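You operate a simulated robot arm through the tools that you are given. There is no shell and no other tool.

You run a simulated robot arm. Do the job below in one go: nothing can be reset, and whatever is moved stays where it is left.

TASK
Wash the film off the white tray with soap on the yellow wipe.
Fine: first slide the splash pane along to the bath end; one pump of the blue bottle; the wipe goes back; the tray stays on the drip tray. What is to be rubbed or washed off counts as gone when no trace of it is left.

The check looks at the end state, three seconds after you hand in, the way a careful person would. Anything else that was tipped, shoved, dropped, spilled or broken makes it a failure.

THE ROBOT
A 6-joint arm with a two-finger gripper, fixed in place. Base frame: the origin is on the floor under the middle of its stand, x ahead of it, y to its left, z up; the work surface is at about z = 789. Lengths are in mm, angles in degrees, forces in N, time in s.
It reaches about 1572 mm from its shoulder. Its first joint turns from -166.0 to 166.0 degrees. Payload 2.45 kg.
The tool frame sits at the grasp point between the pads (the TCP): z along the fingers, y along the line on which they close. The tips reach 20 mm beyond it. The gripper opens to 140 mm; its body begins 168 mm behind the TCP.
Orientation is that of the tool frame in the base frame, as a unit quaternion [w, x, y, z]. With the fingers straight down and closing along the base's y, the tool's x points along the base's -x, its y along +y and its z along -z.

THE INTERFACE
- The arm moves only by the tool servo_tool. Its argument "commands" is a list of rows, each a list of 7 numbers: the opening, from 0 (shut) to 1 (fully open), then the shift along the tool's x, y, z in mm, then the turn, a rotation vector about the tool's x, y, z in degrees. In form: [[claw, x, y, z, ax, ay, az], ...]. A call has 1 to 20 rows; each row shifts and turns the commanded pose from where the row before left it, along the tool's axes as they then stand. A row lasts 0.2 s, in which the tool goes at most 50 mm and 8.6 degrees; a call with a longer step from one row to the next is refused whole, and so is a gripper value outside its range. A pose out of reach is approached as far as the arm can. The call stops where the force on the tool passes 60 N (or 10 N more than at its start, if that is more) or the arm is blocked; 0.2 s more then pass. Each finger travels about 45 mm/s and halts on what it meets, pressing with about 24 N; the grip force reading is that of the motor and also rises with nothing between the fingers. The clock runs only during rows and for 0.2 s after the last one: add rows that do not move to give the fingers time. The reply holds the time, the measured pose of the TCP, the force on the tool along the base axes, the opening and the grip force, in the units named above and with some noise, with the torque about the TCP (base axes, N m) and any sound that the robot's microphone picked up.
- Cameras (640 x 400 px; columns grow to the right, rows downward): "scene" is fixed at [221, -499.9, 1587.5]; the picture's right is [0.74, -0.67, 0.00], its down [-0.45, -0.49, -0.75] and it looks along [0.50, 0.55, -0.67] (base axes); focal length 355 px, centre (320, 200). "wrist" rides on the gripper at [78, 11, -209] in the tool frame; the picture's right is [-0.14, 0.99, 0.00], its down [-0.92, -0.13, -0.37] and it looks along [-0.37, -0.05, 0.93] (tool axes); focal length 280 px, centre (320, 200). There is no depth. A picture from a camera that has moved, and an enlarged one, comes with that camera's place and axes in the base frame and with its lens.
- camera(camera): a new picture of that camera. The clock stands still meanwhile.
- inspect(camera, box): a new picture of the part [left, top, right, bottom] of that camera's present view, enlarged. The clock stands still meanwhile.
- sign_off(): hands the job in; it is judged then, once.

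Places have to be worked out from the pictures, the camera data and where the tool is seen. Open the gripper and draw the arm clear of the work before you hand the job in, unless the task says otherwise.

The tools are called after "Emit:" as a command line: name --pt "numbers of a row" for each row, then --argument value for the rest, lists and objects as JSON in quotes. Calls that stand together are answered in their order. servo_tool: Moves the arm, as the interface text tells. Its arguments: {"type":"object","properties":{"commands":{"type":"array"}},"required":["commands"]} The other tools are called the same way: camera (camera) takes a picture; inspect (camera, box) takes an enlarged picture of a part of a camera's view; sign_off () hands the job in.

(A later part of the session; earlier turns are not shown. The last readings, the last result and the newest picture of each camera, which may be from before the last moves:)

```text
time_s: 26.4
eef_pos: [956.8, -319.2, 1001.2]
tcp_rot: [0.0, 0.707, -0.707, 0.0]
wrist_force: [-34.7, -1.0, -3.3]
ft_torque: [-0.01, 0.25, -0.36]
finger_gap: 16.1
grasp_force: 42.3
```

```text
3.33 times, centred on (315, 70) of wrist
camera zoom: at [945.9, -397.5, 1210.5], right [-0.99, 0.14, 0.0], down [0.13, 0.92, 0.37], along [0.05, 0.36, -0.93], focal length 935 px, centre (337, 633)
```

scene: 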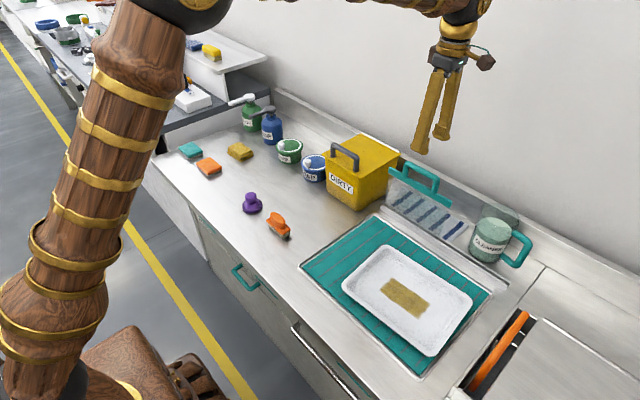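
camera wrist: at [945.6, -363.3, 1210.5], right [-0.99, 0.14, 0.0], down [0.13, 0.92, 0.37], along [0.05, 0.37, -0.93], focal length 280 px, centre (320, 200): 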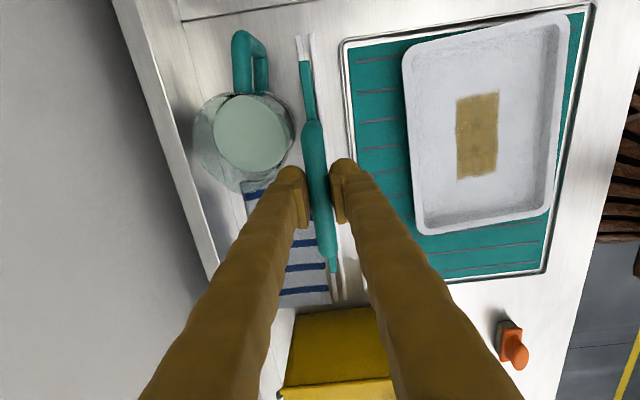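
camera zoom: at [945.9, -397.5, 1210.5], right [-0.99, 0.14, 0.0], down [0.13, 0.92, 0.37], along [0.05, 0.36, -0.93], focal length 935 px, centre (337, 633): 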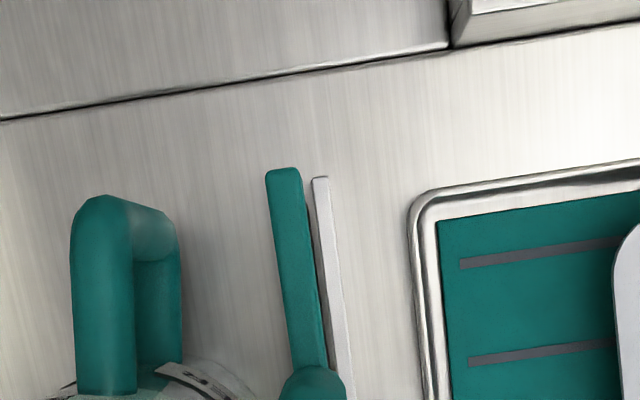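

The pane is now about 10 mm from the rail's end with only 1 N of slide force. I relax the sideways load and creep on in 2 mm steps.

Emit:
servo_tool --pt "0.05 0 0.7 0 0 0 0" --pt "0.05 2 0 0 0 0 0" --pt "0.05 2 0 0 0 0 0" --pt "0.05 2 0 0 0 0 0" --pt "0.05 0 0 0 0 0 0"

Emit:
inspect --camera "scene" --box '[480, 240, 530, 290]'

```text
time_s: 27.6
eef_pos: [957.5, -324.2, 1000.6]
tcp_rot: [0.0, 0.708, -0.707, 0.001]
wrist_force: [-27.6, 12.4, 2.4]
ft_torque: [0.11, 0.21, -0.31]
finger_gap: 15.9
grasp_force: 41.7
```

```text
8.00 times, centred on (505, 265) of scene
camera zoom: at [221.0, -499.9, 1587.5], right [0.74, -0.67, 0.0], down [-0.45, -0.49, -0.75], along [0.5, 0.55, -0.67], focal length 2839 px, centre (-1160, -320)
```

zoom: 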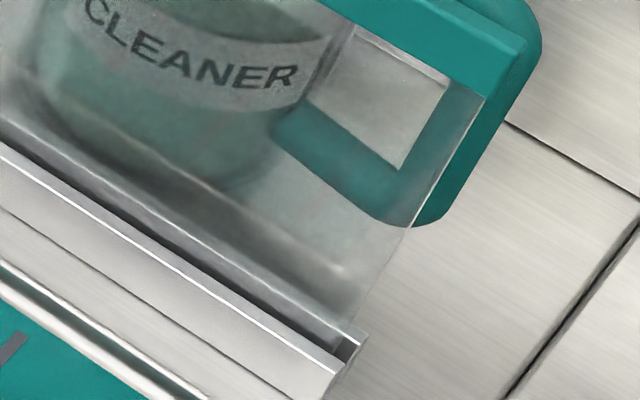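

A y-resistance of 12 N has appeared, suggesting the stop. I push 1.5 mm more to confirm.

Emit:
servo_tool --pt "0.05 1 0 0 0 0 0" --pt "0.05 0.5 0 0 0 0 0" --pt "0.05 0 0 0 0 0 0"

```text
time_s: 28.4
eef_pos: [956.9, -325.9, 1001.0]
tcp_rot: [0.0, 0.708, -0.706, 0.001]
wrist_force: [-11.5, 32.8, -2.3]
ft_torque: [0.33, 0.12, -0.17]
finger_gap: 15.9
grasp_force: 41.9
```

The force climbs to 33 N: the pane is against its stop at the bath end. I relax 1.2 mm so nothing springs, open the fingers, and rise.

Emit:
servo_tool --pt "0.05 -1.1 0 0 0 0 0" --pt "0.05 0 0 0 0 0 0" --pt "0.2 0 0 0 0 0 0" --pt "0.3 0 0 0 0 0 0" --pt "0.4 0 0 0 0 0 0" --pt "0.4 0 0 0 0 0 0"

Emit:
camera --camera "wrist"

```text
time_s: 29.8
eef_pos: [957.8, -325.6, 1000.2]
tcp_rot: [0.0, -0.707, 0.707, 0.0]
wrist_force: [-0.6, 0.2, 0.1]
ft_torque: [-0.02, -0.02, 0.06]
finger_gap: 55.9
grasp_force: 0.0
```

```text
taken
camera wrist: at [945.5, -404.4, 1210.2], right [-0.99, 0.14, 0.0], down [0.13, 0.92, 0.37], along [0.05, 0.36, -0.93], focal length 280 px, centre (320, 200)
```

wrist: 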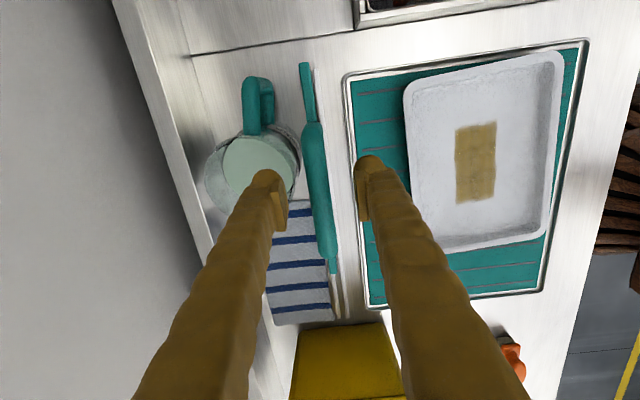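

The pane is in place, and the jug and towel are untouched behind it. I rise straight up, turn back to yaw 0 and start travelling high toward the wipe/bottle area.

Emit:
servo_tool --pt "0.4 0 0 -30 0 0 0" --pt "0.4 0 0 -45 0 0 0" --pt "0.4 0 0 -45 0 0 0" --pt "0.4 0 0 -40 0 0 0" --pt "0.4 0 0 0 0 0 8.2" --pt "0.4 0 0 0 0 0 8.2" --pt "0.4 0 0 0 0 0 8.2" --pt "0.4 0 0 0 0 0 8.2" --pt "0.4 0 0 0 0 0 8.2" --pt "0.4 0 0 0 0 0 8.2" --pt "0.4 0 0 0 0 0 8.2" --pt "0.4 0 0 0 0 0 8.2" --pt "0.4 0 0 0 0 0 8.2" --pt "0.4 0 0 0 0 0 8.2" --pt "0.4 0 0 0 0 0 8.0" --pt "1 10 30 0 0 0 0" --pt "1 10 46 0 0 0 0" --pt "1 10 46 0 0 0 0" --pt "1 10 46 0 0 0 0" --pt "1 10 46 0 0 0 0"

Emit:
camera --camera "scene"

```text
time_s: 34.0
eef_pos: [905.1, -114.8, 1161.3]
tcp_rot: [0.0, 0.0, 1.0, 0.0]
wrist_force: [-0.4, 0.4, -0.5]
ft_torque: [-0.03, 0.01, 0.0]
finger_gap: 139.9
grasp_force: 0.0
```

```text
taken
```

scene: 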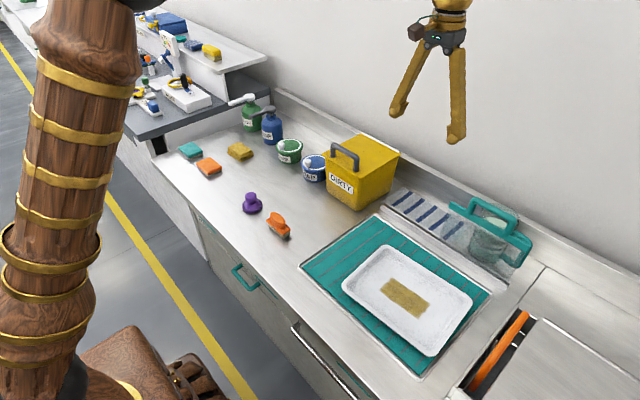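

All in order: pane at the bath end, jug standing. I continue travelling at z≈1161 toward about (760,560).

Emit:
servo_tool --pt "1 9.7 45 0 0 0 0" --pt "1 9.7 45 0 0 0 0" --pt "1 9.7 45 0 0 0 0" --pt "1 9.7 45 0 0 0 0" --pt "1 9.7 45 0 0 0 0" --pt "1 9.7 45 0 0 0 0" --pt "1 9.7 45 0 0 0 0" --pt "1 9.7 45 0 0 0 0" --pt "1 9.7 45 0 0 0 0" --pt "1 9.7 45 0 0 0 0" --pt "1 9.7 45 0 0 0 0" --pt "1 9.7 45 0 0 0 0" --pt "1 9.7 45 0 0 0 0" --pt "1 9.7 45 0 0 0 0" --pt "1 9.7 45 0 0 0 0" --pt "1 0 0 0 0 0 0"

Emit:
camera --camera "wrist"

Emit:
camera --camera "scene"

```text
time_s: 37.4
eef_pos: [762.3, 563.2, 1161.2]
tcp_rot: [0.0, -0.001, 1.0, -0.001]
wrist_force: [-0.9, 0.0, -0.2]
ft_torque: [-0.02, 0.04, 0.01]
finger_gap: 139.9
grasp_force: 0.0
```

```text
taken
camera wrist: at [683.3, 573.7, 1370.6], right [0.14, 0.99, 0.0], down [0.92, -0.13, 0.37], along [0.37, -0.05, -0.93], focal length 280 px, centre (320, 200)
```

wrist: 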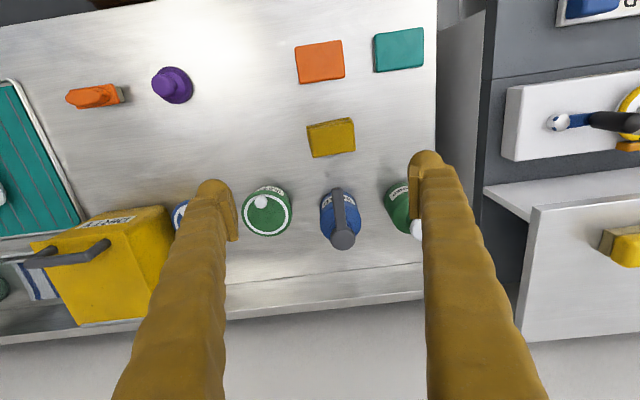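

```text
taken
```

scene: 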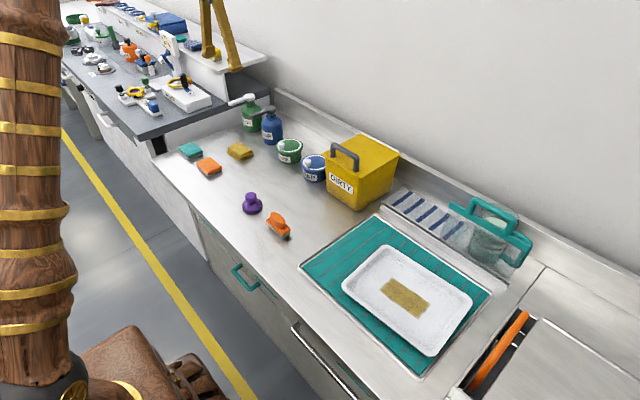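

The wipe (yellow), the blue soap bottle and its neighbours are in view. I zoom in to measure the wipe, the nozzle and the pump head.

Emit:
inspect --camera "wrist" --box '[280, 90, 440, 270]'

Emit:
inspect --camera "scene" --box '[210, 80, 310, 180]'

```text
2.22 times, centred on (360, 180) of wrist
camera zoom: at [683.3, 573.7, 1370.6], right [0.14, 0.99, 0.0], down [0.92, -0.13, 0.37], along [0.37, -0.05, -0.93], focal length 623 px, centre (231, 244)
```

zoom: 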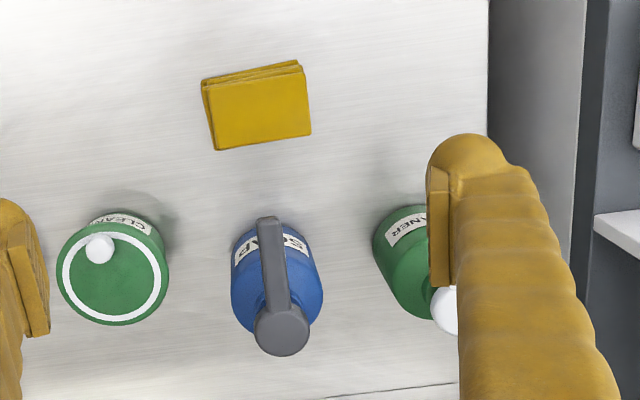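

```text
4.00 times, centred on (260, 130) of scene
camera zoom: at [221.0, -499.9, 1587.5], right [0.74, -0.67, 0.0], down [-0.45, -0.49, -0.75], along [0.5, 0.55, -0.67], focal length 1419 px, centre (560, 480)
```

zoom: 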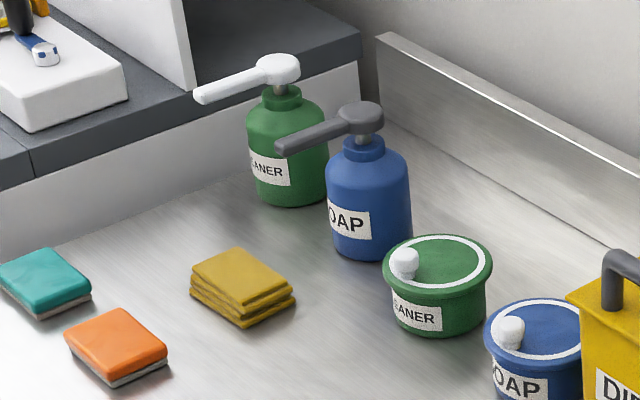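

Measured so far: pump head at about (937,580,927), nozzle pointing to −x with its tip near (845,579,920), and the wipe centred at (782,585), about 88×60 mm with its top at z≈805. I move over the wipe and look closer.

Emit:
servo_tool --pt "1 -5 6 35 0 0 0" --pt "1 -5 6 35 0 0 0" --pt "1 -5 5 35 0 0 0" --pt "1 -5 5 35 0 0 0" --pt "1 0 0 20 0 0 0" --pt "1 0 0 0 0 0 0"

Emit:
camera --camera "wrist"

Emit:
inspect --camera "wrist" --box '[230, 80, 430, 230]'

```text
time_s: 38.8
eef_pos: [779.9, 583.9, 999.8]
tcp_rot: [0.0, 0.0, 1.0, 0.0]
wrist_force: [0.6, 0.3, 0.3]
ft_torque: [0.01, -0.03, 0.0]
finger_gap: 139.8
grasp_force: 0.0
```

```text
taken
camera wrist: at [701.0, 594.8, 1208.5], right [0.14, 0.99, 0.0], down [0.92, -0.13, 0.37], along [0.36, -0.05, -0.93], focal length 280 px, centre (320, 200)
```

wrist: 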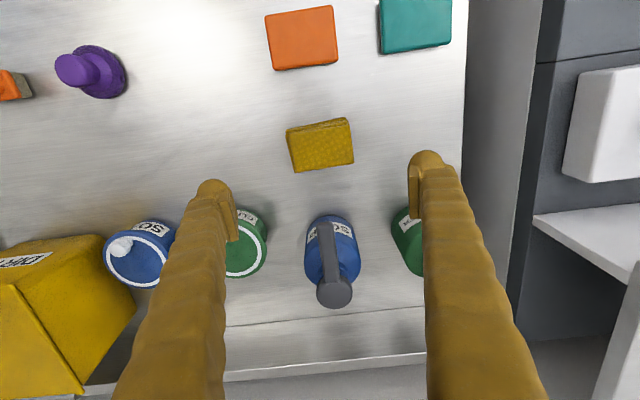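

```text
2.67 times, centred on (330, 155) of wrist
camera zoom: at [701.0, 594.8, 1208.5], right [0.14, 0.99, 0.0], down [0.92, -0.13, 0.37], along [0.36, -0.05, -0.93], focal length 748 px, centre (293, 320)
```

zoom: 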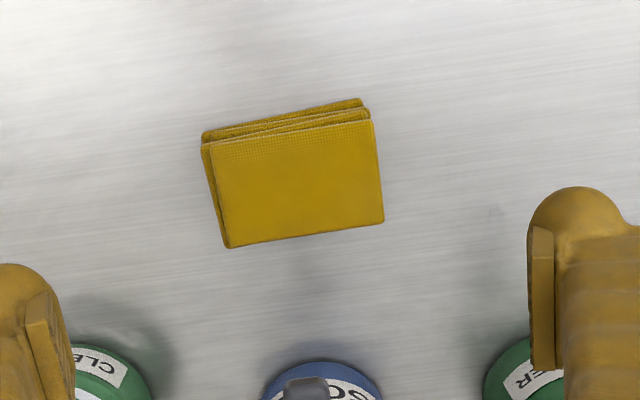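

The wipe's top face is centred at (782.5,587), about 88×56 mm and rotated about 2°. I align to it and descend to z≈850 with open fingers straddling its long ends, then check.

Emit:
servo_tool --pt "1 -2.6 3 0 0 0 -2" --pt "1 0 0 40 0 0 0" --pt "1 0 0 40 0 0 0" --pt "1 0 0 40 0 0 0" --pt "1 0 0 30 0 0 0" --pt "1 0 0 0 0 0 0"

Emit:
camera --camera "wrist"

Emit:
inspect --camera "scene" --box '[170, 60, 330, 200]'

```text
time_s: 40.2
eef_pos: [785.9, 587.9, 850.4]
tcp_rot: [0.0, -0.018, 1.0, 0.0]
wrist_force: [-0.5, -0.5, -0.3]
ft_torque: [0.0, 0.0, 0.02]
finger_gap: 140.0
grasp_force: 0.1
```

```text
taken
camera wrist: at [704.3, 596.0, 1059.9], right [0.1, 0.99, 0.0], down [0.92, -0.09, 0.37], along [0.37, -0.04, -0.93], focal length 280 px, centre (320, 200)
```

wrist: 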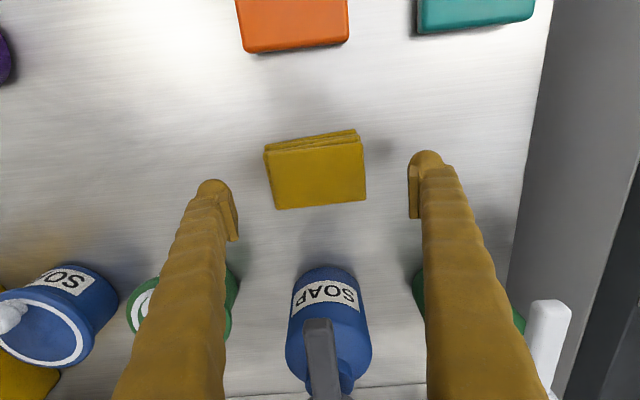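

```text
2.86 times, centred on (250, 130) of scene
camera zoom: at [221.0, -499.9, 1587.5], right [0.74, -0.67, 0.0], down [-0.45, -0.49, -0.75], along [0.5, 0.55, -0.67], focal length 1014 px, centre (520, 400)
```

zoom: 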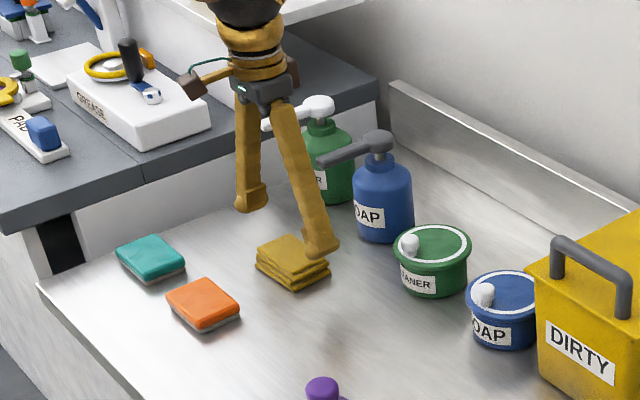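

The wipe is centred between the fingers to within 2 mm. I trim slightly and lower to z≈814 (tips about 5 mm above the bench).

Emit:
servo_tool --pt "1 1.5 -1.5 10 0 0 0" --pt "1 0 0 12 0 0 0" --pt "1 0 0 9 0 0 0" --pt "1 0 0 5 0 0 0" --pt "1 0 0 0 0 0 0"

Emit:
camera --camera "wrist"

Emit:
inspect --camera "scene" --box '[200, 90, 300, 180]'

```text
time_s: 41.4
eef_pos: [781.8, 586.9, 813.7]
tcp_rot: [0.0, -0.018, 1.0, 0.0]
wrist_force: [-0.4, -0.2, -0.3]
ft_torque: [0.0, 0.01, 0.0]
finger_gap: 140.1
grasp_force: 0.0
```

```text
taken
camera wrist: at [702.5, 594.3, 1023.8], right [0.1, 0.99, 0.0], down [0.92, -0.09, 0.37], along [0.37, -0.04, -0.93], focal length 280 px, centre (320, 200)
```

wrist: 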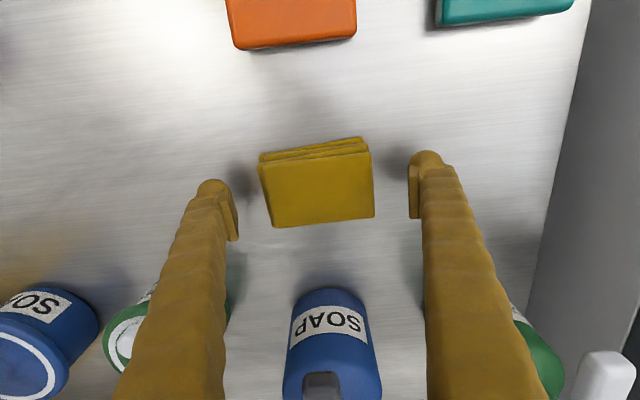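

```text
4.44 times, centred on (250, 135) of scene
camera zoom: at [221.0, -499.9, 1587.5], right [0.74, -0.67, 0.0], down [-0.45, -0.49, -0.75], along [0.5, 0.55, -0.67], focal length 1577 px, centre (631, 489)
```

zoom: 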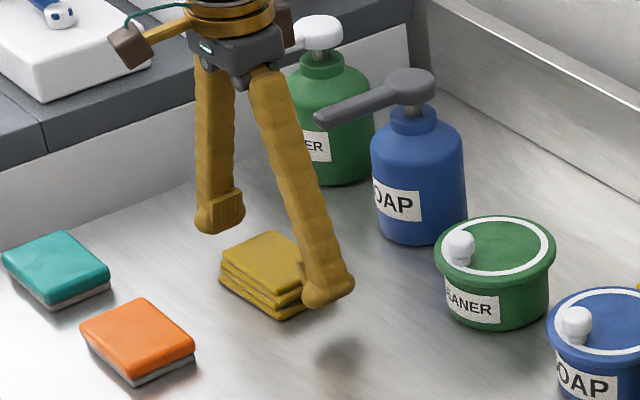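

Tips straddle the wipe near the bench. I close on its ends.

Emit:
servo_tool --pt "0.8 0 0 0 0 0 0" --pt "0.7 0 0 0 0 0 0" --pt "0.6 0 0 0 0 0 0" --pt "0.5 0 0 0 0 0 0" --pt "0.5 0 0 0 0 0 0" --pt "0.5 0 0 0 0 0 0"

Emit:
camera --camera "wrist"

Emit:
inspect --camera "scene" --box '[200, 90, 300, 180]'

```text
time_s: 42.8
eef_pos: [781.1, 586.3, 815.6]
tcp_rot: [0.0, -0.018, 1.0, 0.0]
wrist_force: [0.3, 0.4, 1.3]
ft_torque: [0.03, 0.01, 0.08]
finger_gap: 90.7
grasp_force: 24.2
```

```text
taken
camera wrist: at [702.5, 594.3, 1024.0], right [0.1, 0.99, 0.0], down [0.92, -0.09, 0.37], along [0.37, -0.04, -0.93], focal length 280 px, centre (320, 200)
```

wrist: 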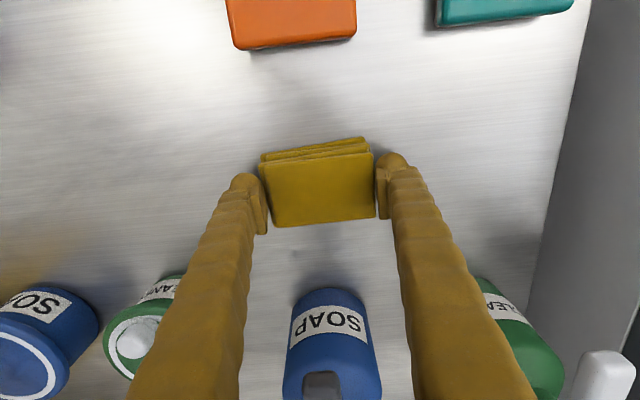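

```text
4.44 times, centred on (250, 135) of scene
camera zoom: at [221.0, -499.9, 1587.5], right [0.74, -0.67, 0.0], down [-0.45, -0.49, -0.75], along [0.5, 0.55, -0.67], focal length 1577 px, centre (631, 489)
```

zoom: 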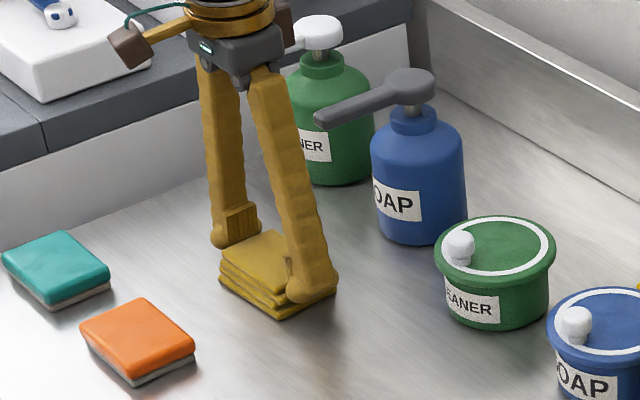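

The wipe is held (90.7 mm, 24 N) and its home is (782,586.5) at yaw 2°. I lift it 10 mm and carry it +x under the nozzle so the nozzle passes between the fingers.

Emit:
servo_tool --pt "0.5 0 0 -5 0 0 0" --pt "0.5 0 0 -5 0 0 0" --pt "0.5 -7 -3 0 0 0 0" --pt "0.5 -10 -3 0 0 0 0" --pt "0.5 -10 -3 0 0 0 0" --pt "0.5 -5 0 0 0 0 0" --pt "0.5 0 0 0 0 0 0"

Emit:
camera --camera "wrist"

Emit:
inspect --camera "scene" --box '[200, 80, 320, 180]'

```text
time_s: 44.4
eef_pos: [814.2, 578.8, 825.6]
tcp_rot: [-0.001, -0.019, 1.0, 0.0]
wrist_force: [0.2, 0.8, -1.2]
ft_torque: [-0.03, -0.01, 0.0]
finger_gap: 90.8
grasp_force: 23.6
```

```text
taken
camera wrist: at [734.6, 586.6, 1034.5], right [0.1, 0.99, 0.0], down [0.92, -0.09, 0.37], along [0.37, -0.04, -0.93], focal length 280 px, centre (320, 200)
```

wrist: 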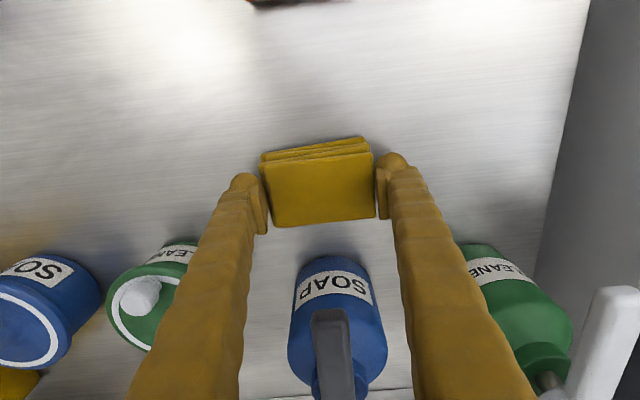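

```text
4.00 times, centred on (260, 130) of scene
camera zoom: at [221.0, -499.9, 1587.5], right [0.74, -0.67, 0.0], down [-0.45, -0.49, -0.75], along [0.5, 0.55, -0.67], focal length 1419 px, centre (560, 480)
```

zoom: 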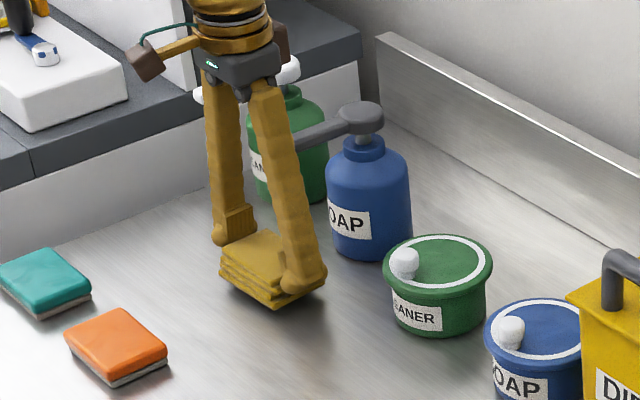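

The nozzle tip works out at (843,579.6), centred between the fingers. I move on to x≈838 so the wipe's middle is just under the tip.

Emit:
servo_tool --pt "0.5 -8 -0.3 0 0 0 0" --pt "0.5 -8 -0.3 0 0 0 0" --pt "0.5 -8 -0.3 0 0 0 0" --pt "0.5 0 0 0 0 0 0"

Emit:
camera --camera "wrist"

Emit:
inspect --camera "scene" --box '[200, 80, 320, 180]'

```text
time_s: 45.4
eef_pos: [836.7, 578.0, 825.2]
tcp_rot: [0.001, -0.018, 1.0, 0.0]
wrist_force: [0.1, -0.6, -1.4]
ft_torque: [0.06, -0.01, 0.02]
finger_gap: 90.4
grasp_force: 23.5
```

```text
taken
camera wrist: at [758.1, 586.8, 1034.8], right [0.1, 0.99, 0.0], down [0.92, -0.09, 0.37], along [0.37, -0.04, -0.93], focal length 280 px, centre (320, 200)
```

wrist: 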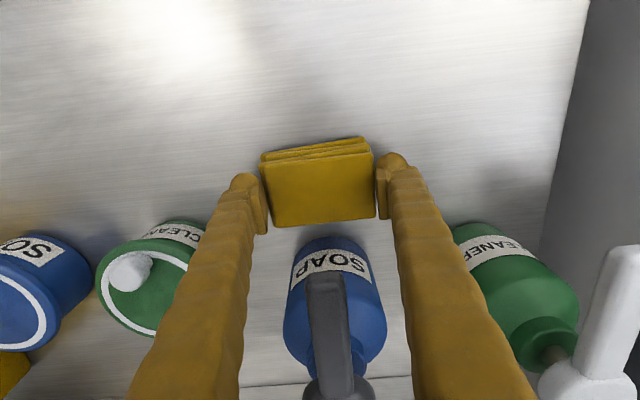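

```text
4.00 times, centred on (260, 130) of scene
camera zoom: at [221.0, -499.9, 1587.5], right [0.74, -0.67, 0.0], down [-0.45, -0.49, -0.75], along [0.5, 0.55, -0.67], focal length 1419 px, centre (560, 480)
```

zoom: 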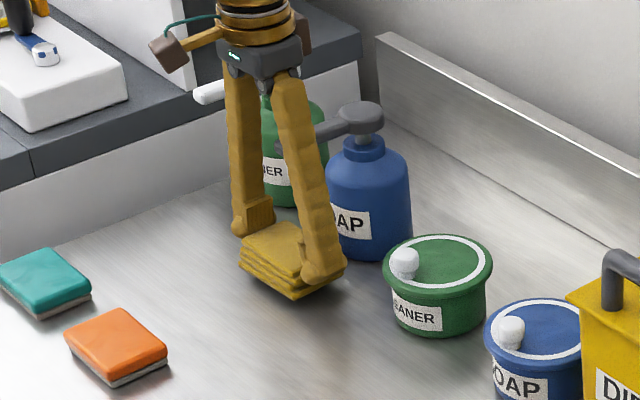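

The wipe's centre (837) is just under the nozzle tip (≈840,580), with no contact forces. I lower it to the bench and release.

Emit:
servo_tool --pt "0.5 0 0 4 0 0 0" --pt "0.5 0 0 4 0 0 0" --pt "0.5 0 0 2 0 0 0" --pt "0.5 0 0 0 0 0 0"

```text
time_s: 46.4
eef_pos: [838.2, 577.7, 815.1]
tcp_rot: [0.0, -0.018, 1.0, 0.0]
wrist_force: [0.6, 0.0, -0.2]
ft_torque: [-0.03, -0.01, -0.01]
finger_gap: 90.7
grasp_force: 23.8
```

The wipe is back at bench level with its weight off the tool. I open by about 10 mm per side and rise straight up past the nozzle.

Emit:
servo_tool --pt "0.68 0 0 0 0 0 0" --pt "0.74 0 0 0 0 0 0" --pt "0.78 0 0 0 0 0 0" --pt "0.78 0 0 0 0 0 0"

Emit:
camera --camera "wrist"

Emit:
inspect --camera "scene" --box '[200, 80, 320, 180]'

```text
time_s: 47.4
eef_pos: [837.4, 577.2, 813.5]
tcp_rot: [0.0, -0.018, 1.0, 0.0]
wrist_force: [0.0, 0.0, -0.6]
ft_torque: [-0.03, -0.02, 0.01]
finger_gap: 109.4
grasp_force: 0.0
```

```text
taken
camera wrist: at [758.6, 586.1, 1024.0], right [0.1, 0.99, 0.0], down [0.92, -0.09, 0.37], along [0.37, -0.04, -0.93], focal length 280 px, centre (320, 200)
```

wrist: 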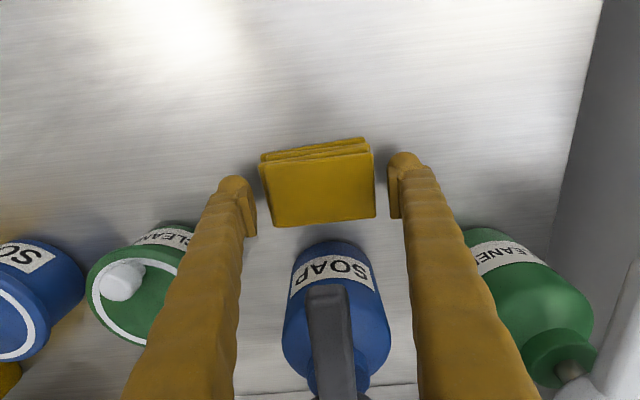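

```text
4.00 times, centred on (260, 130) of scene
camera zoom: at [221.0, -499.9, 1587.5], right [0.74, -0.67, 0.0], down [-0.45, -0.49, -0.75], along [0.5, 0.55, -0.67], focal length 1419 px, centre (560, 480)
```

zoom: 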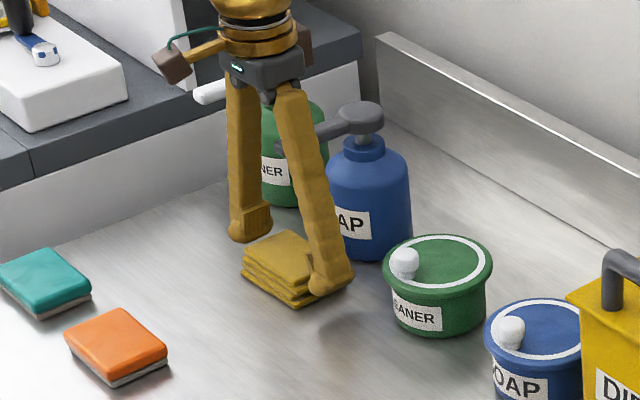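

The wipe rests under the nozzle and the fingers are free. I rise straight up, close the fingers and move over the pump head at (937,580).

Emit:
servo_tool --pt "0.78 0 0 -20 0 0 0" --pt "0.78 0 0 -40 0 0 0" --pt "0.78 0 0 -40 0 0 0" --pt "0.78 0 0 -40 0 0 0" --pt "0.78 0 0 -40 0 0 0" --pt "0.78 0 0 -40 0 0 0" --pt "0.6 0 0 -27 0 0 2" --pt "0.4 0 0 0 0 0 0" --pt "0.2 0 0 0 0 0 0" --pt "0 -33 1 0 0 0 0" --pt "0 -33 1 0 0 0 0" --pt "0 -33 1 0 0 0 0" --pt "0 0 0 0 0 0 0"

Emit:
camera --camera "wrist"

Emit:
inspect --camera "scene" --box '[200, 60, 320, 180]'

```text
time_s: 50.2
eef_pos: [937.9, 580.9, 1061.1]
tcp_rot: [-0.001, 0.001, 1.0, 0.0]
wrist_force: [-0.8, -0.8, -0.8]
ft_torque: [0.03, -0.01, 0.0]
finger_gap: 0.1
grasp_force: 22.0
```

```text
taken
camera wrist: at [859.1, 591.4, 1270.5], right [0.14, 0.99, 0.0], down [0.92, -0.13, 0.37], along [0.37, -0.05, -0.93], focal length 280 px, centre (320, 200)
```

wrist: 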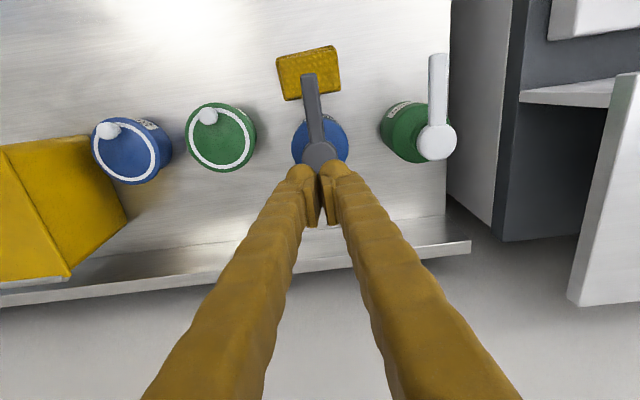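

```text
3.33 times, centred on (260, 120) of scene
camera zoom: at [221.0, -499.9, 1587.5], right [0.74, -0.67, 0.0], down [-0.45, -0.49, -0.75], along [0.5, 0.55, -0.67], focal length 1183 px, centre (520, 467)
```

zoom: 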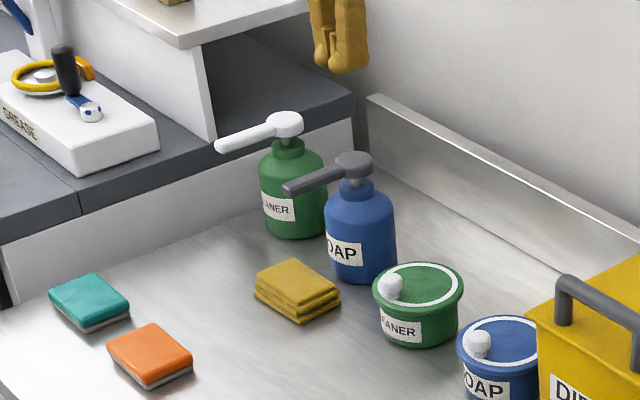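

The nozzle tip (842,582) is right over the wipe and the tool is centred on the pump head (936,581). I descend to about 20 mm above the head, then press in small steps.

Emit:
servo_tool --pt "0 1 0 35 0 0 0" --pt "0 0 0 35 0 0 0" --pt "0 0 0 20 0 0 0" --pt "0 0 0 0 0 0 0"

Emit:
inspect --camera "scene" --box '[220, 70, 310, 160]'

Emit:
camera --camera "wrist"

```text
time_s: 51.2
eef_pos: [935.7, 582.5, 970.7]
tcp_rot: [0.0, 0.0, 1.0, 0.0]
wrist_force: [0.2, -0.6, 0.2]
ft_torque: [0.0, 0.05, -0.03]
finger_gap: 0.0
grasp_force: 24.2
```

```text
4.44 times, centred on (265, 115) of scene
camera zoom: at [221.0, -499.9, 1587.5], right [0.74, -0.67, 0.0], down [-0.45, -0.49, -0.75], along [0.5, 0.55, -0.67], focal length 1577 px, centre (564, 578)
```

zoom: 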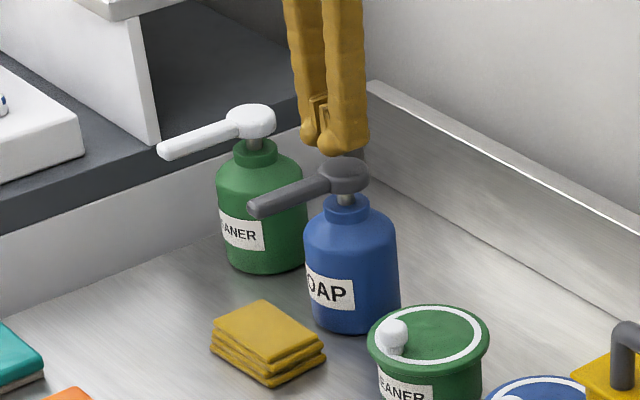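

```text
taken
camera wrist: at [857.6, 592.8, 1179.7], right [0.14, 0.99, 0.0], down [0.92, -0.13, 0.37], along [0.37, -0.05, -0.93], focal length 280 px, centre (320, 200)
```

wrist: 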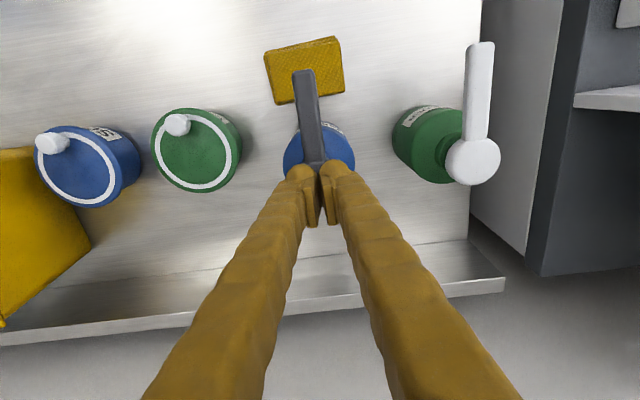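

Tips are about 20 mm above the head and centred. I make the one pump stroke: down to the head, then steadily through its travel.

Emit:
servo_tool --pt "0 0 0 5 0 0 0" --pt "0 0 0 5 0 0 0" --pt "0 0 0 5 0 0 0" --pt "0 0 0 4 0 0 0" --pt "0 0 0 4 0 0 0" --pt "0 0 0 4 0 0 0" --pt "0 0 0 3 0 0 0" --pt "0 0 0 3 0 0 0" --pt "0 0 0 0 0 0 0"

Emit:
inspect --camera "scene" --box '[220, 70, 310, 160]'

```text
time_s: 53.2
eef_pos: [937.2, 581.6, 939.6]
tcp_rot: [0.0, 0.0, 1.0, 0.0]
wrist_force: [-1.7, -1.0, 4.2]
ft_torque: [-0.01, 0.06, -0.01]
finger_gap: 6.2
grasp_force: 29.3
```

```text
4.44 times, centred on (265, 115) of scene
camera zoom: at [221.0, -499.9, 1587.5], right [0.74, -0.67, 0.0], down [-0.45, -0.49, -0.75], along [0.5, 0.55, -0.67], focal length 1577 px, centre (564, 578)
```

zoom: 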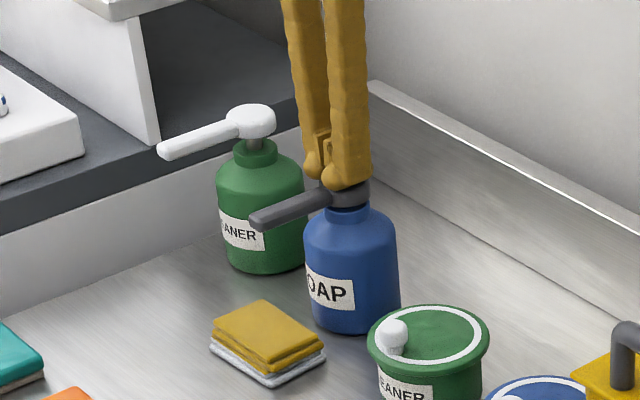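

The pump head went fully down and a white soap layer has appeared on the wipe. The fingers read a 6 mm gap, so I rise slowly and check nothing is caught.

Emit:
servo_tool --pt "0 0 0 -4 0 0 0" --pt "0 0 0 -5 0 0 0" --pt "0 0 0 -6 0 0 0" --pt "0 0 0 -8 0 0 0" --pt "0 0 0 0 0 0 0"

Emit:
inspect --camera "scene" --box '[220, 70, 310, 160]'

```text
time_s: 54.4
eef_pos: [935.1, 581.8, 962.4]
tcp_rot: [0.0, -0.001, 1.0, 0.0]
wrist_force: [0.8, 0.7, -0.3]
ft_torque: [0.0, -0.01, -0.03]
finger_gap: 0.2
grasp_force: 29.7
```

```text
4.44 times, centred on (265, 115) of scene
camera zoom: at [221.0, -499.9, 1587.5], right [0.74, -0.67, 0.0], down [-0.45, -0.49, -0.75], along [0.5, 0.55, -0.67], focal length 1577 px, centre (564, 578)
```

zoom: 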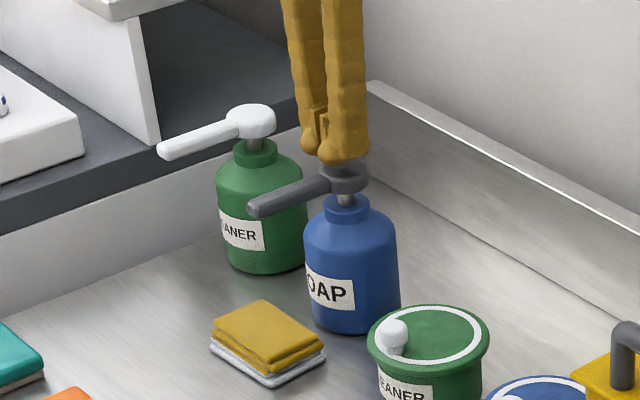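

The pump head has sprung back and the bottle stands unmoved; exactly one stroke was made. I rise, go back over the wipe at (837.5,577.5), yaw 2°, and open.

Emit:
servo_tool --pt "0 0 0 -20 0 0 0" --pt "0 0 0 -40 0 0 0" --pt "0 0 0 -40 0 0 0" --pt "0 33 -1.5 0 0 0 0" --pt "0 33 -1.5 0 0 0 0" --pt "0 32 -1 0 0 0 0" --pt "0.4 0 0 0 0 0 -2" --pt "0.9 0 0 0 0 0 0" --pt "0.9 0 0 0 0 0 0" --pt "0.9 0 0 0 0 0 0" --pt "0.9 0 0 0 0 0 0" --pt "0.9 0 0 0 0 0 0" --pt "0.9 0 0 0 0 0 0"

Emit:
camera --camera "wrist"

```text
time_s: 57.2
eef_pos: [839.2, 576.4, 1062.5]
tcp_rot: [0.0, -0.019, 1.0, 0.0]
wrist_force: [0.0, 0.3, 1.1]
ft_torque: [-0.01, 0.01, 0.04]
finger_gap: 126.0
grasp_force: 0.2
```

```text
taken
camera wrist: at [759.2, 584.6, 1271.0], right [0.1, 0.99, 0.0], down [0.92, -0.09, 0.37], along [0.37, -0.04, -0.93], focal length 280 px, centre (320, 200)
```

wrist: 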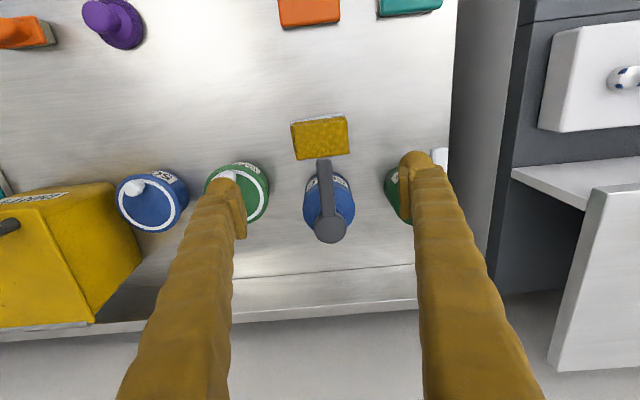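

The wipe is centred under the tool. I trim y by about 1 mm and descend, straddling the nozzle, first to z≈862.

Emit:
servo_tool --pt "0.9 0.5 1.2 40 0 0 0" --pt "0.9 0 0 40 0 0 0" --pt "0.9 0 0 40 0 0 0" --pt "0.9 0 0 40 0 0 0" --pt "0.9 0 0 40 0 0 0" --pt "0.9 0 0 0 0 0 0"

Emit:
camera --camera "wrist"

Emit:
inspect --camera "scene" --box '[200, 60, 320, 180]'

```text
time_s: 58.6
eef_pos: [838.2, 578.4, 862.7]
tcp_rot: [-0.001, -0.019, 1.0, 0.0]
wrist_force: [0.0, 0.9, -0.2]
ft_torque: [0.02, -0.04, -0.01]
finger_gap: 126.1
grasp_force: 0.0
```

```text
taken
camera wrist: at [758.2, 585.6, 1071.5], right [0.1, 0.99, 0.0], down [0.92, -0.09, 0.37], along [0.37, -0.04, -0.93], focal length 280 px, centre (320, 200)
```

wrist: 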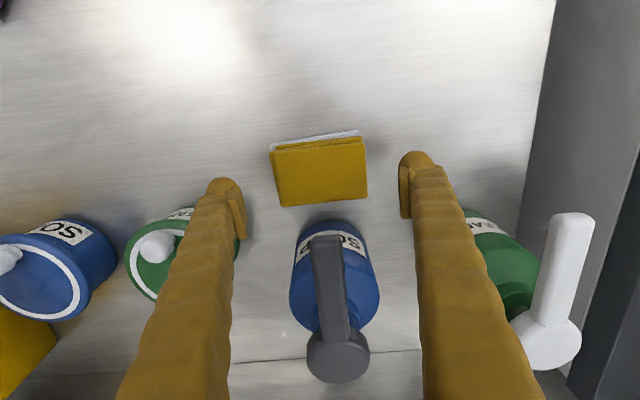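

```text
3.33 times, centred on (260, 120) of scene
camera zoom: at [221.0, -499.9, 1587.5], right [0.74, -0.67, 0.0], down [-0.45, -0.49, -0.75], along [0.5, 0.55, -0.67], focal length 1183 px, centre (520, 467)
```

zoom: 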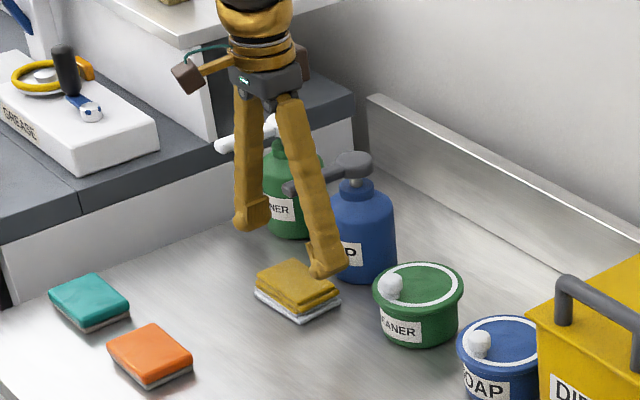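

Everything lines up. I descend the last 48 mm and close on the wipe.

Emit:
servo_tool --pt "0.9 0 0 15 0 0 0" --pt "0.9 0 0 15 0 0 0" --pt "0.9 0 0 12 0 0 0" --pt "0.9 0 0 6 0 0 0" --pt "0.75 0 0 0 0 0 0" --pt "0.65 0 0 0 0 0 0" --pt "0.5 0 0 0 0 0 0" --pt "0.5 0 0 0 0 0 0" --pt "0.5 0 0 0 0 0 0" --pt "0.5 0 0 0 0 0 0"

Emit:
camera --camera "wrist"

```text
time_s: 60.8
eef_pos: [839.3, 578.2, 812.8]
tcp_rot: [0.001, -0.018, 1.0, 0.0]
wrist_force: [0.5, 0.5, 0.6]
ft_torque: [0.02, -0.03, 0.03]
finger_gap: 90.7
grasp_force: 23.9
```

```text
taken
camera wrist: at [759.3, 586.2, 1022.4], right [0.1, 0.99, 0.0], down [0.92, -0.09, 0.37], along [0.37, -0.04, -0.93], focal length 280 px, centre (320, 200)
```

wrist: 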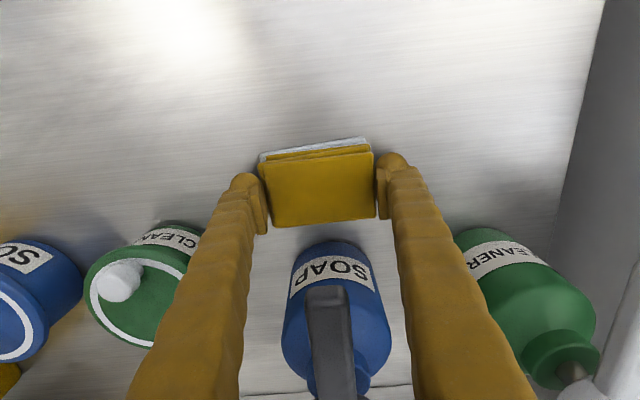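

The soaped wipe is held. I lift 12 mm, back out from under the nozzle along −x, rise to about z≈1005 and start travelling toward the tray.

Emit:
servo_tool --pt "0.5 0 0 -6 0 0 0" --pt "0.5 0 0 -6 0 0 0" --pt "0.5 20 0 0 0 0 0" --pt "0.5 30 0 0 0 0 0" --pt "0.5 40 0 0 0 0 0" --pt "0.5 0 0 -40 0 0 0" --pt "0.5 0 0 -45 0 0 0" --pt "0.5 0 0 -45 0 0 0" --pt "0.5 0 0 -45 0 0 0" --pt "0.5 2.7 -30 0 0 0 0" --pt "0.5 2.7 -45 0 0 0 0" --pt "0.5 2.7 -45 0 0 0 0" --pt "0.5 2.7 -45 0 0 0 0" --pt "0.5 2.7 -45 0 0 0 0" --pt "0.5 2.7 -45 0 0 0 0" --pt "0.5 2.7 -45 0 0 0 0" --pt "0.5 2.7 -45 0 0 0 0" --pt "0.5 2.7 -45 0 0 0 0"

Emit:
camera --camera "scene"

Emit:
camera --camera "wrist"

```text
time_s: 64.6
eef_pos: [737.2, 186.6, 999.0]
tcp_rot: [0.0, -0.018, 1.0, 0.0]
wrist_force: [0.5, 0.2, -0.3]
ft_torque: [-0.03, -0.02, -0.01]
finger_gap: 90.7
grasp_force: 24.5
```

```text
taken
```

scene: 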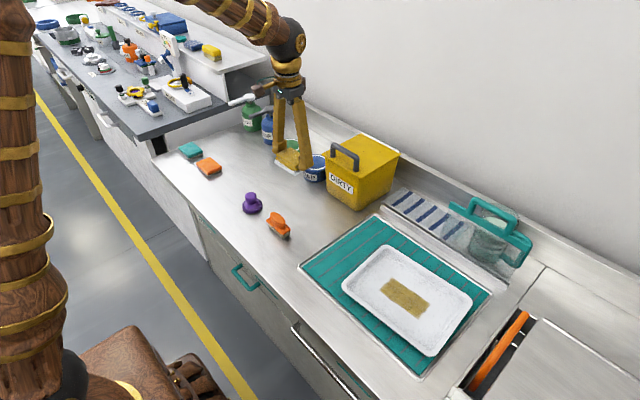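

```text
taken
camera wrist: at [658.1, 193.9, 1208.5], right [0.1, 0.99, 0.0], down [0.92, -0.09, 0.37], along [0.37, -0.04, -0.93], focal length 280 px, centre (320, 200)
```

wrist: 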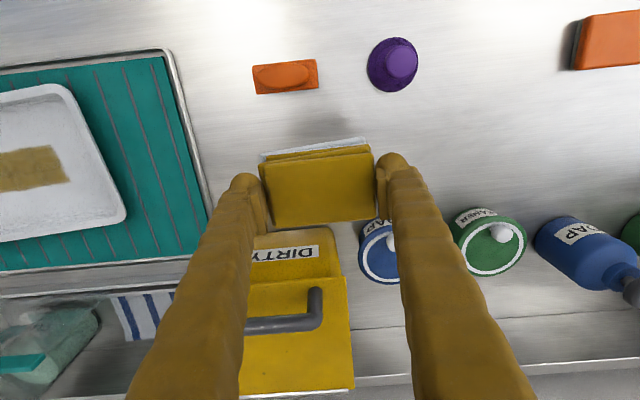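

The path is clear and the wipe is held level. I continue to above the film at about (729,−264).

Emit:
servo_tool --pt "0.5 2.4 -45 0 0 0 0" --pt "0.5 2.4 -45 0 0 0 0" --pt "0.5 2.4 -45 0 0 0 0" --pt "0.5 2.4 -45 0 0 0 0" --pt "0.5 2.4 -45 0 0 0 0" --pt "0.5 2.4 -45 0 0 0 0" --pt "0.5 2.4 -45 0 0 0 0" --pt "0.5 2.4 -45 0 0 0 0" --pt "0.5 2.4 -45 0 0 0 0" --pt "0.5 2.4 -45 0 0 0 0" --pt "0.5 0 0 0 0 0 0"

Emit:
camera --camera "wrist"

Emit:
inspect --camera "scene" --box '[290, 180, 530, 380]'

```text
time_s: 67.0
eef_pos: [728.0, -264.8, 1000.2]
tcp_rot: [-0.001, -0.018, 1.0, 0.001]
wrist_force: [0.2, -0.3, -0.6]
ft_torque: [0.02, -0.02, -0.02]
finger_gap: 90.5
grasp_force: 23.5
```

```text
taken
camera wrist: at [648.4, -256.8, 1209.1], right [0.1, 0.99, 0.0], down [0.92, -0.09, 0.37], along [0.37, -0.04, -0.93], focal length 280 px, centre (320, 200)
```

wrist: 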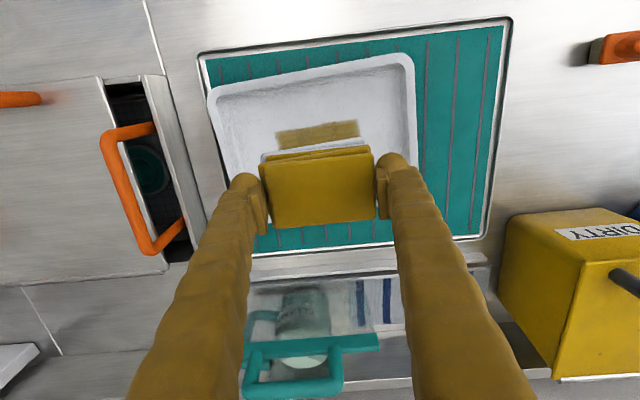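

```text
2.00 times, centred on (410, 280) of scene
camera zoom: at [221.0, -499.9, 1587.5], right [0.74, -0.67, 0.0], down [-0.45, -0.49, -0.75], along [0.5, 0.55, -0.67], focal length 710 px, centre (140, 40)
```

zoom: 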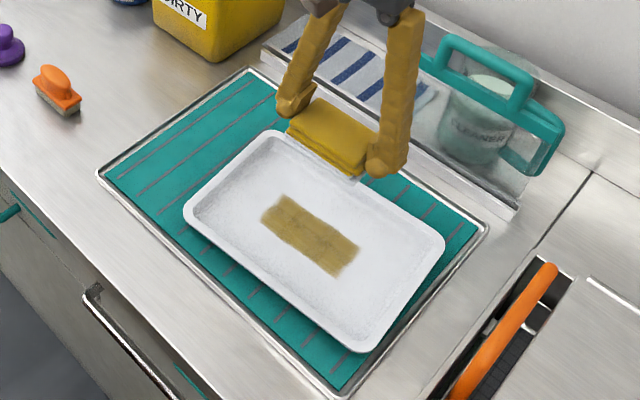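

The film spans x≈696–758, y≈−321…−202, centred at (727.5,−263), so the wipe is well placed. I descend to z≈830 above it.

Emit:
servo_tool --pt "0.5 0 0 40 0 0 0" --pt "0.5 0 0 40 0 0 0" --pt "0.5 0 0 40 0 0 0" --pt "0.5 0 0 30 0 0 0" --pt "0.5 0 0 15 0 0 0" --pt "0.5 0 0 5 0 0 0" --pt "0.5 0 0 0 0 0 0"

Emit:
camera --camera "wrist"

Emit:
inspect --camera "scene" --box '[330, 220, 490, 370]'

```text
time_s: 68.6
eef_pos: [729.9, -266.8, 829.8]
tcp_rot: [0.0, -0.018, 1.0, 0.0]
wrist_force: [-0.6, -0.5, -0.6]
ft_torque: [0.02, 0.01, 0.02]
finger_gap: 90.5
grasp_force: 24.0
```

```text
taken
camera wrist: at [650.7, -258.6, 1039.5], right [0.1, 0.99, 0.0], down [0.92, -0.09, 0.37], along [0.37, -0.04, -0.93], focal length 280 px, centre (320, 200)
```

wrist: 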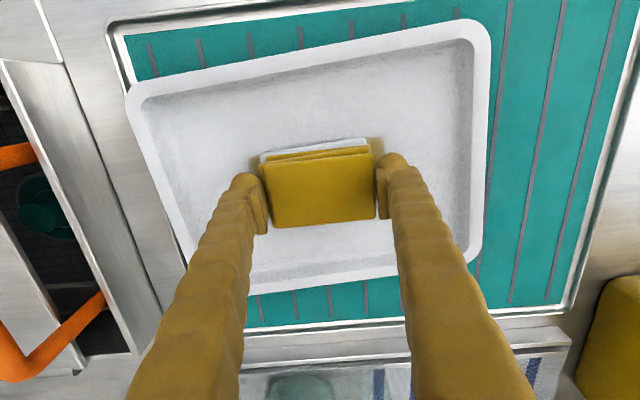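

```text
2.67 times, centred on (410, 295) of scene
camera zoom: at [221.0, -499.9, 1587.5], right [0.74, -0.67, 0.0], down [-0.45, -0.49, -0.75], along [0.5, 0.55, -0.67], focal length 946 px, centre (80, -53)
```

zoom: 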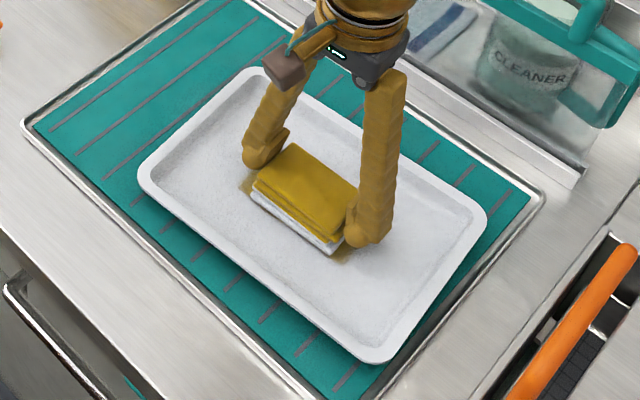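

The wipe hovers over the film with the film's ends showing either side. I lower in 2 mm steps to find contact.

Emit:
servo_tool --pt "0.5 0 0 2 0 0 0" --pt "0.5 0 0 2 0 0 0" --pt "0.5 0 0 2 0 0 0" --pt "0.5 0 0 0 0 0 0"

```text
time_s: 69.6
eef_pos: [729.2, -266.0, 826.0]
tcp_rot: [0.001, -0.018, 1.0, 0.0]
wrist_force: [-0.5, 3.7, 33.8]
ft_torque: [0.15, 0.0, 0.01]
finger_gap: 90.7
grasp_force: 23.7
```

Contact: 34 N, more than I want for rubbing. I back off about 0.8 mm and read again.

Emit:
servo_tool --pt "0.5 0 0 -0.8 0 0 0" --pt "0.5 0 0 0 0 0 0"

```text
time_s: 70.2
eef_pos: [729.1, -266.6, 826.0]
tcp_rot: [0.0, -0.018, 1.0, 0.0]
wrist_force: [9.4, -3.2, 20.6]
ft_torque: [-0.13, -0.25, 0.04]
finger_gap: 90.5
grasp_force: 23.9
```

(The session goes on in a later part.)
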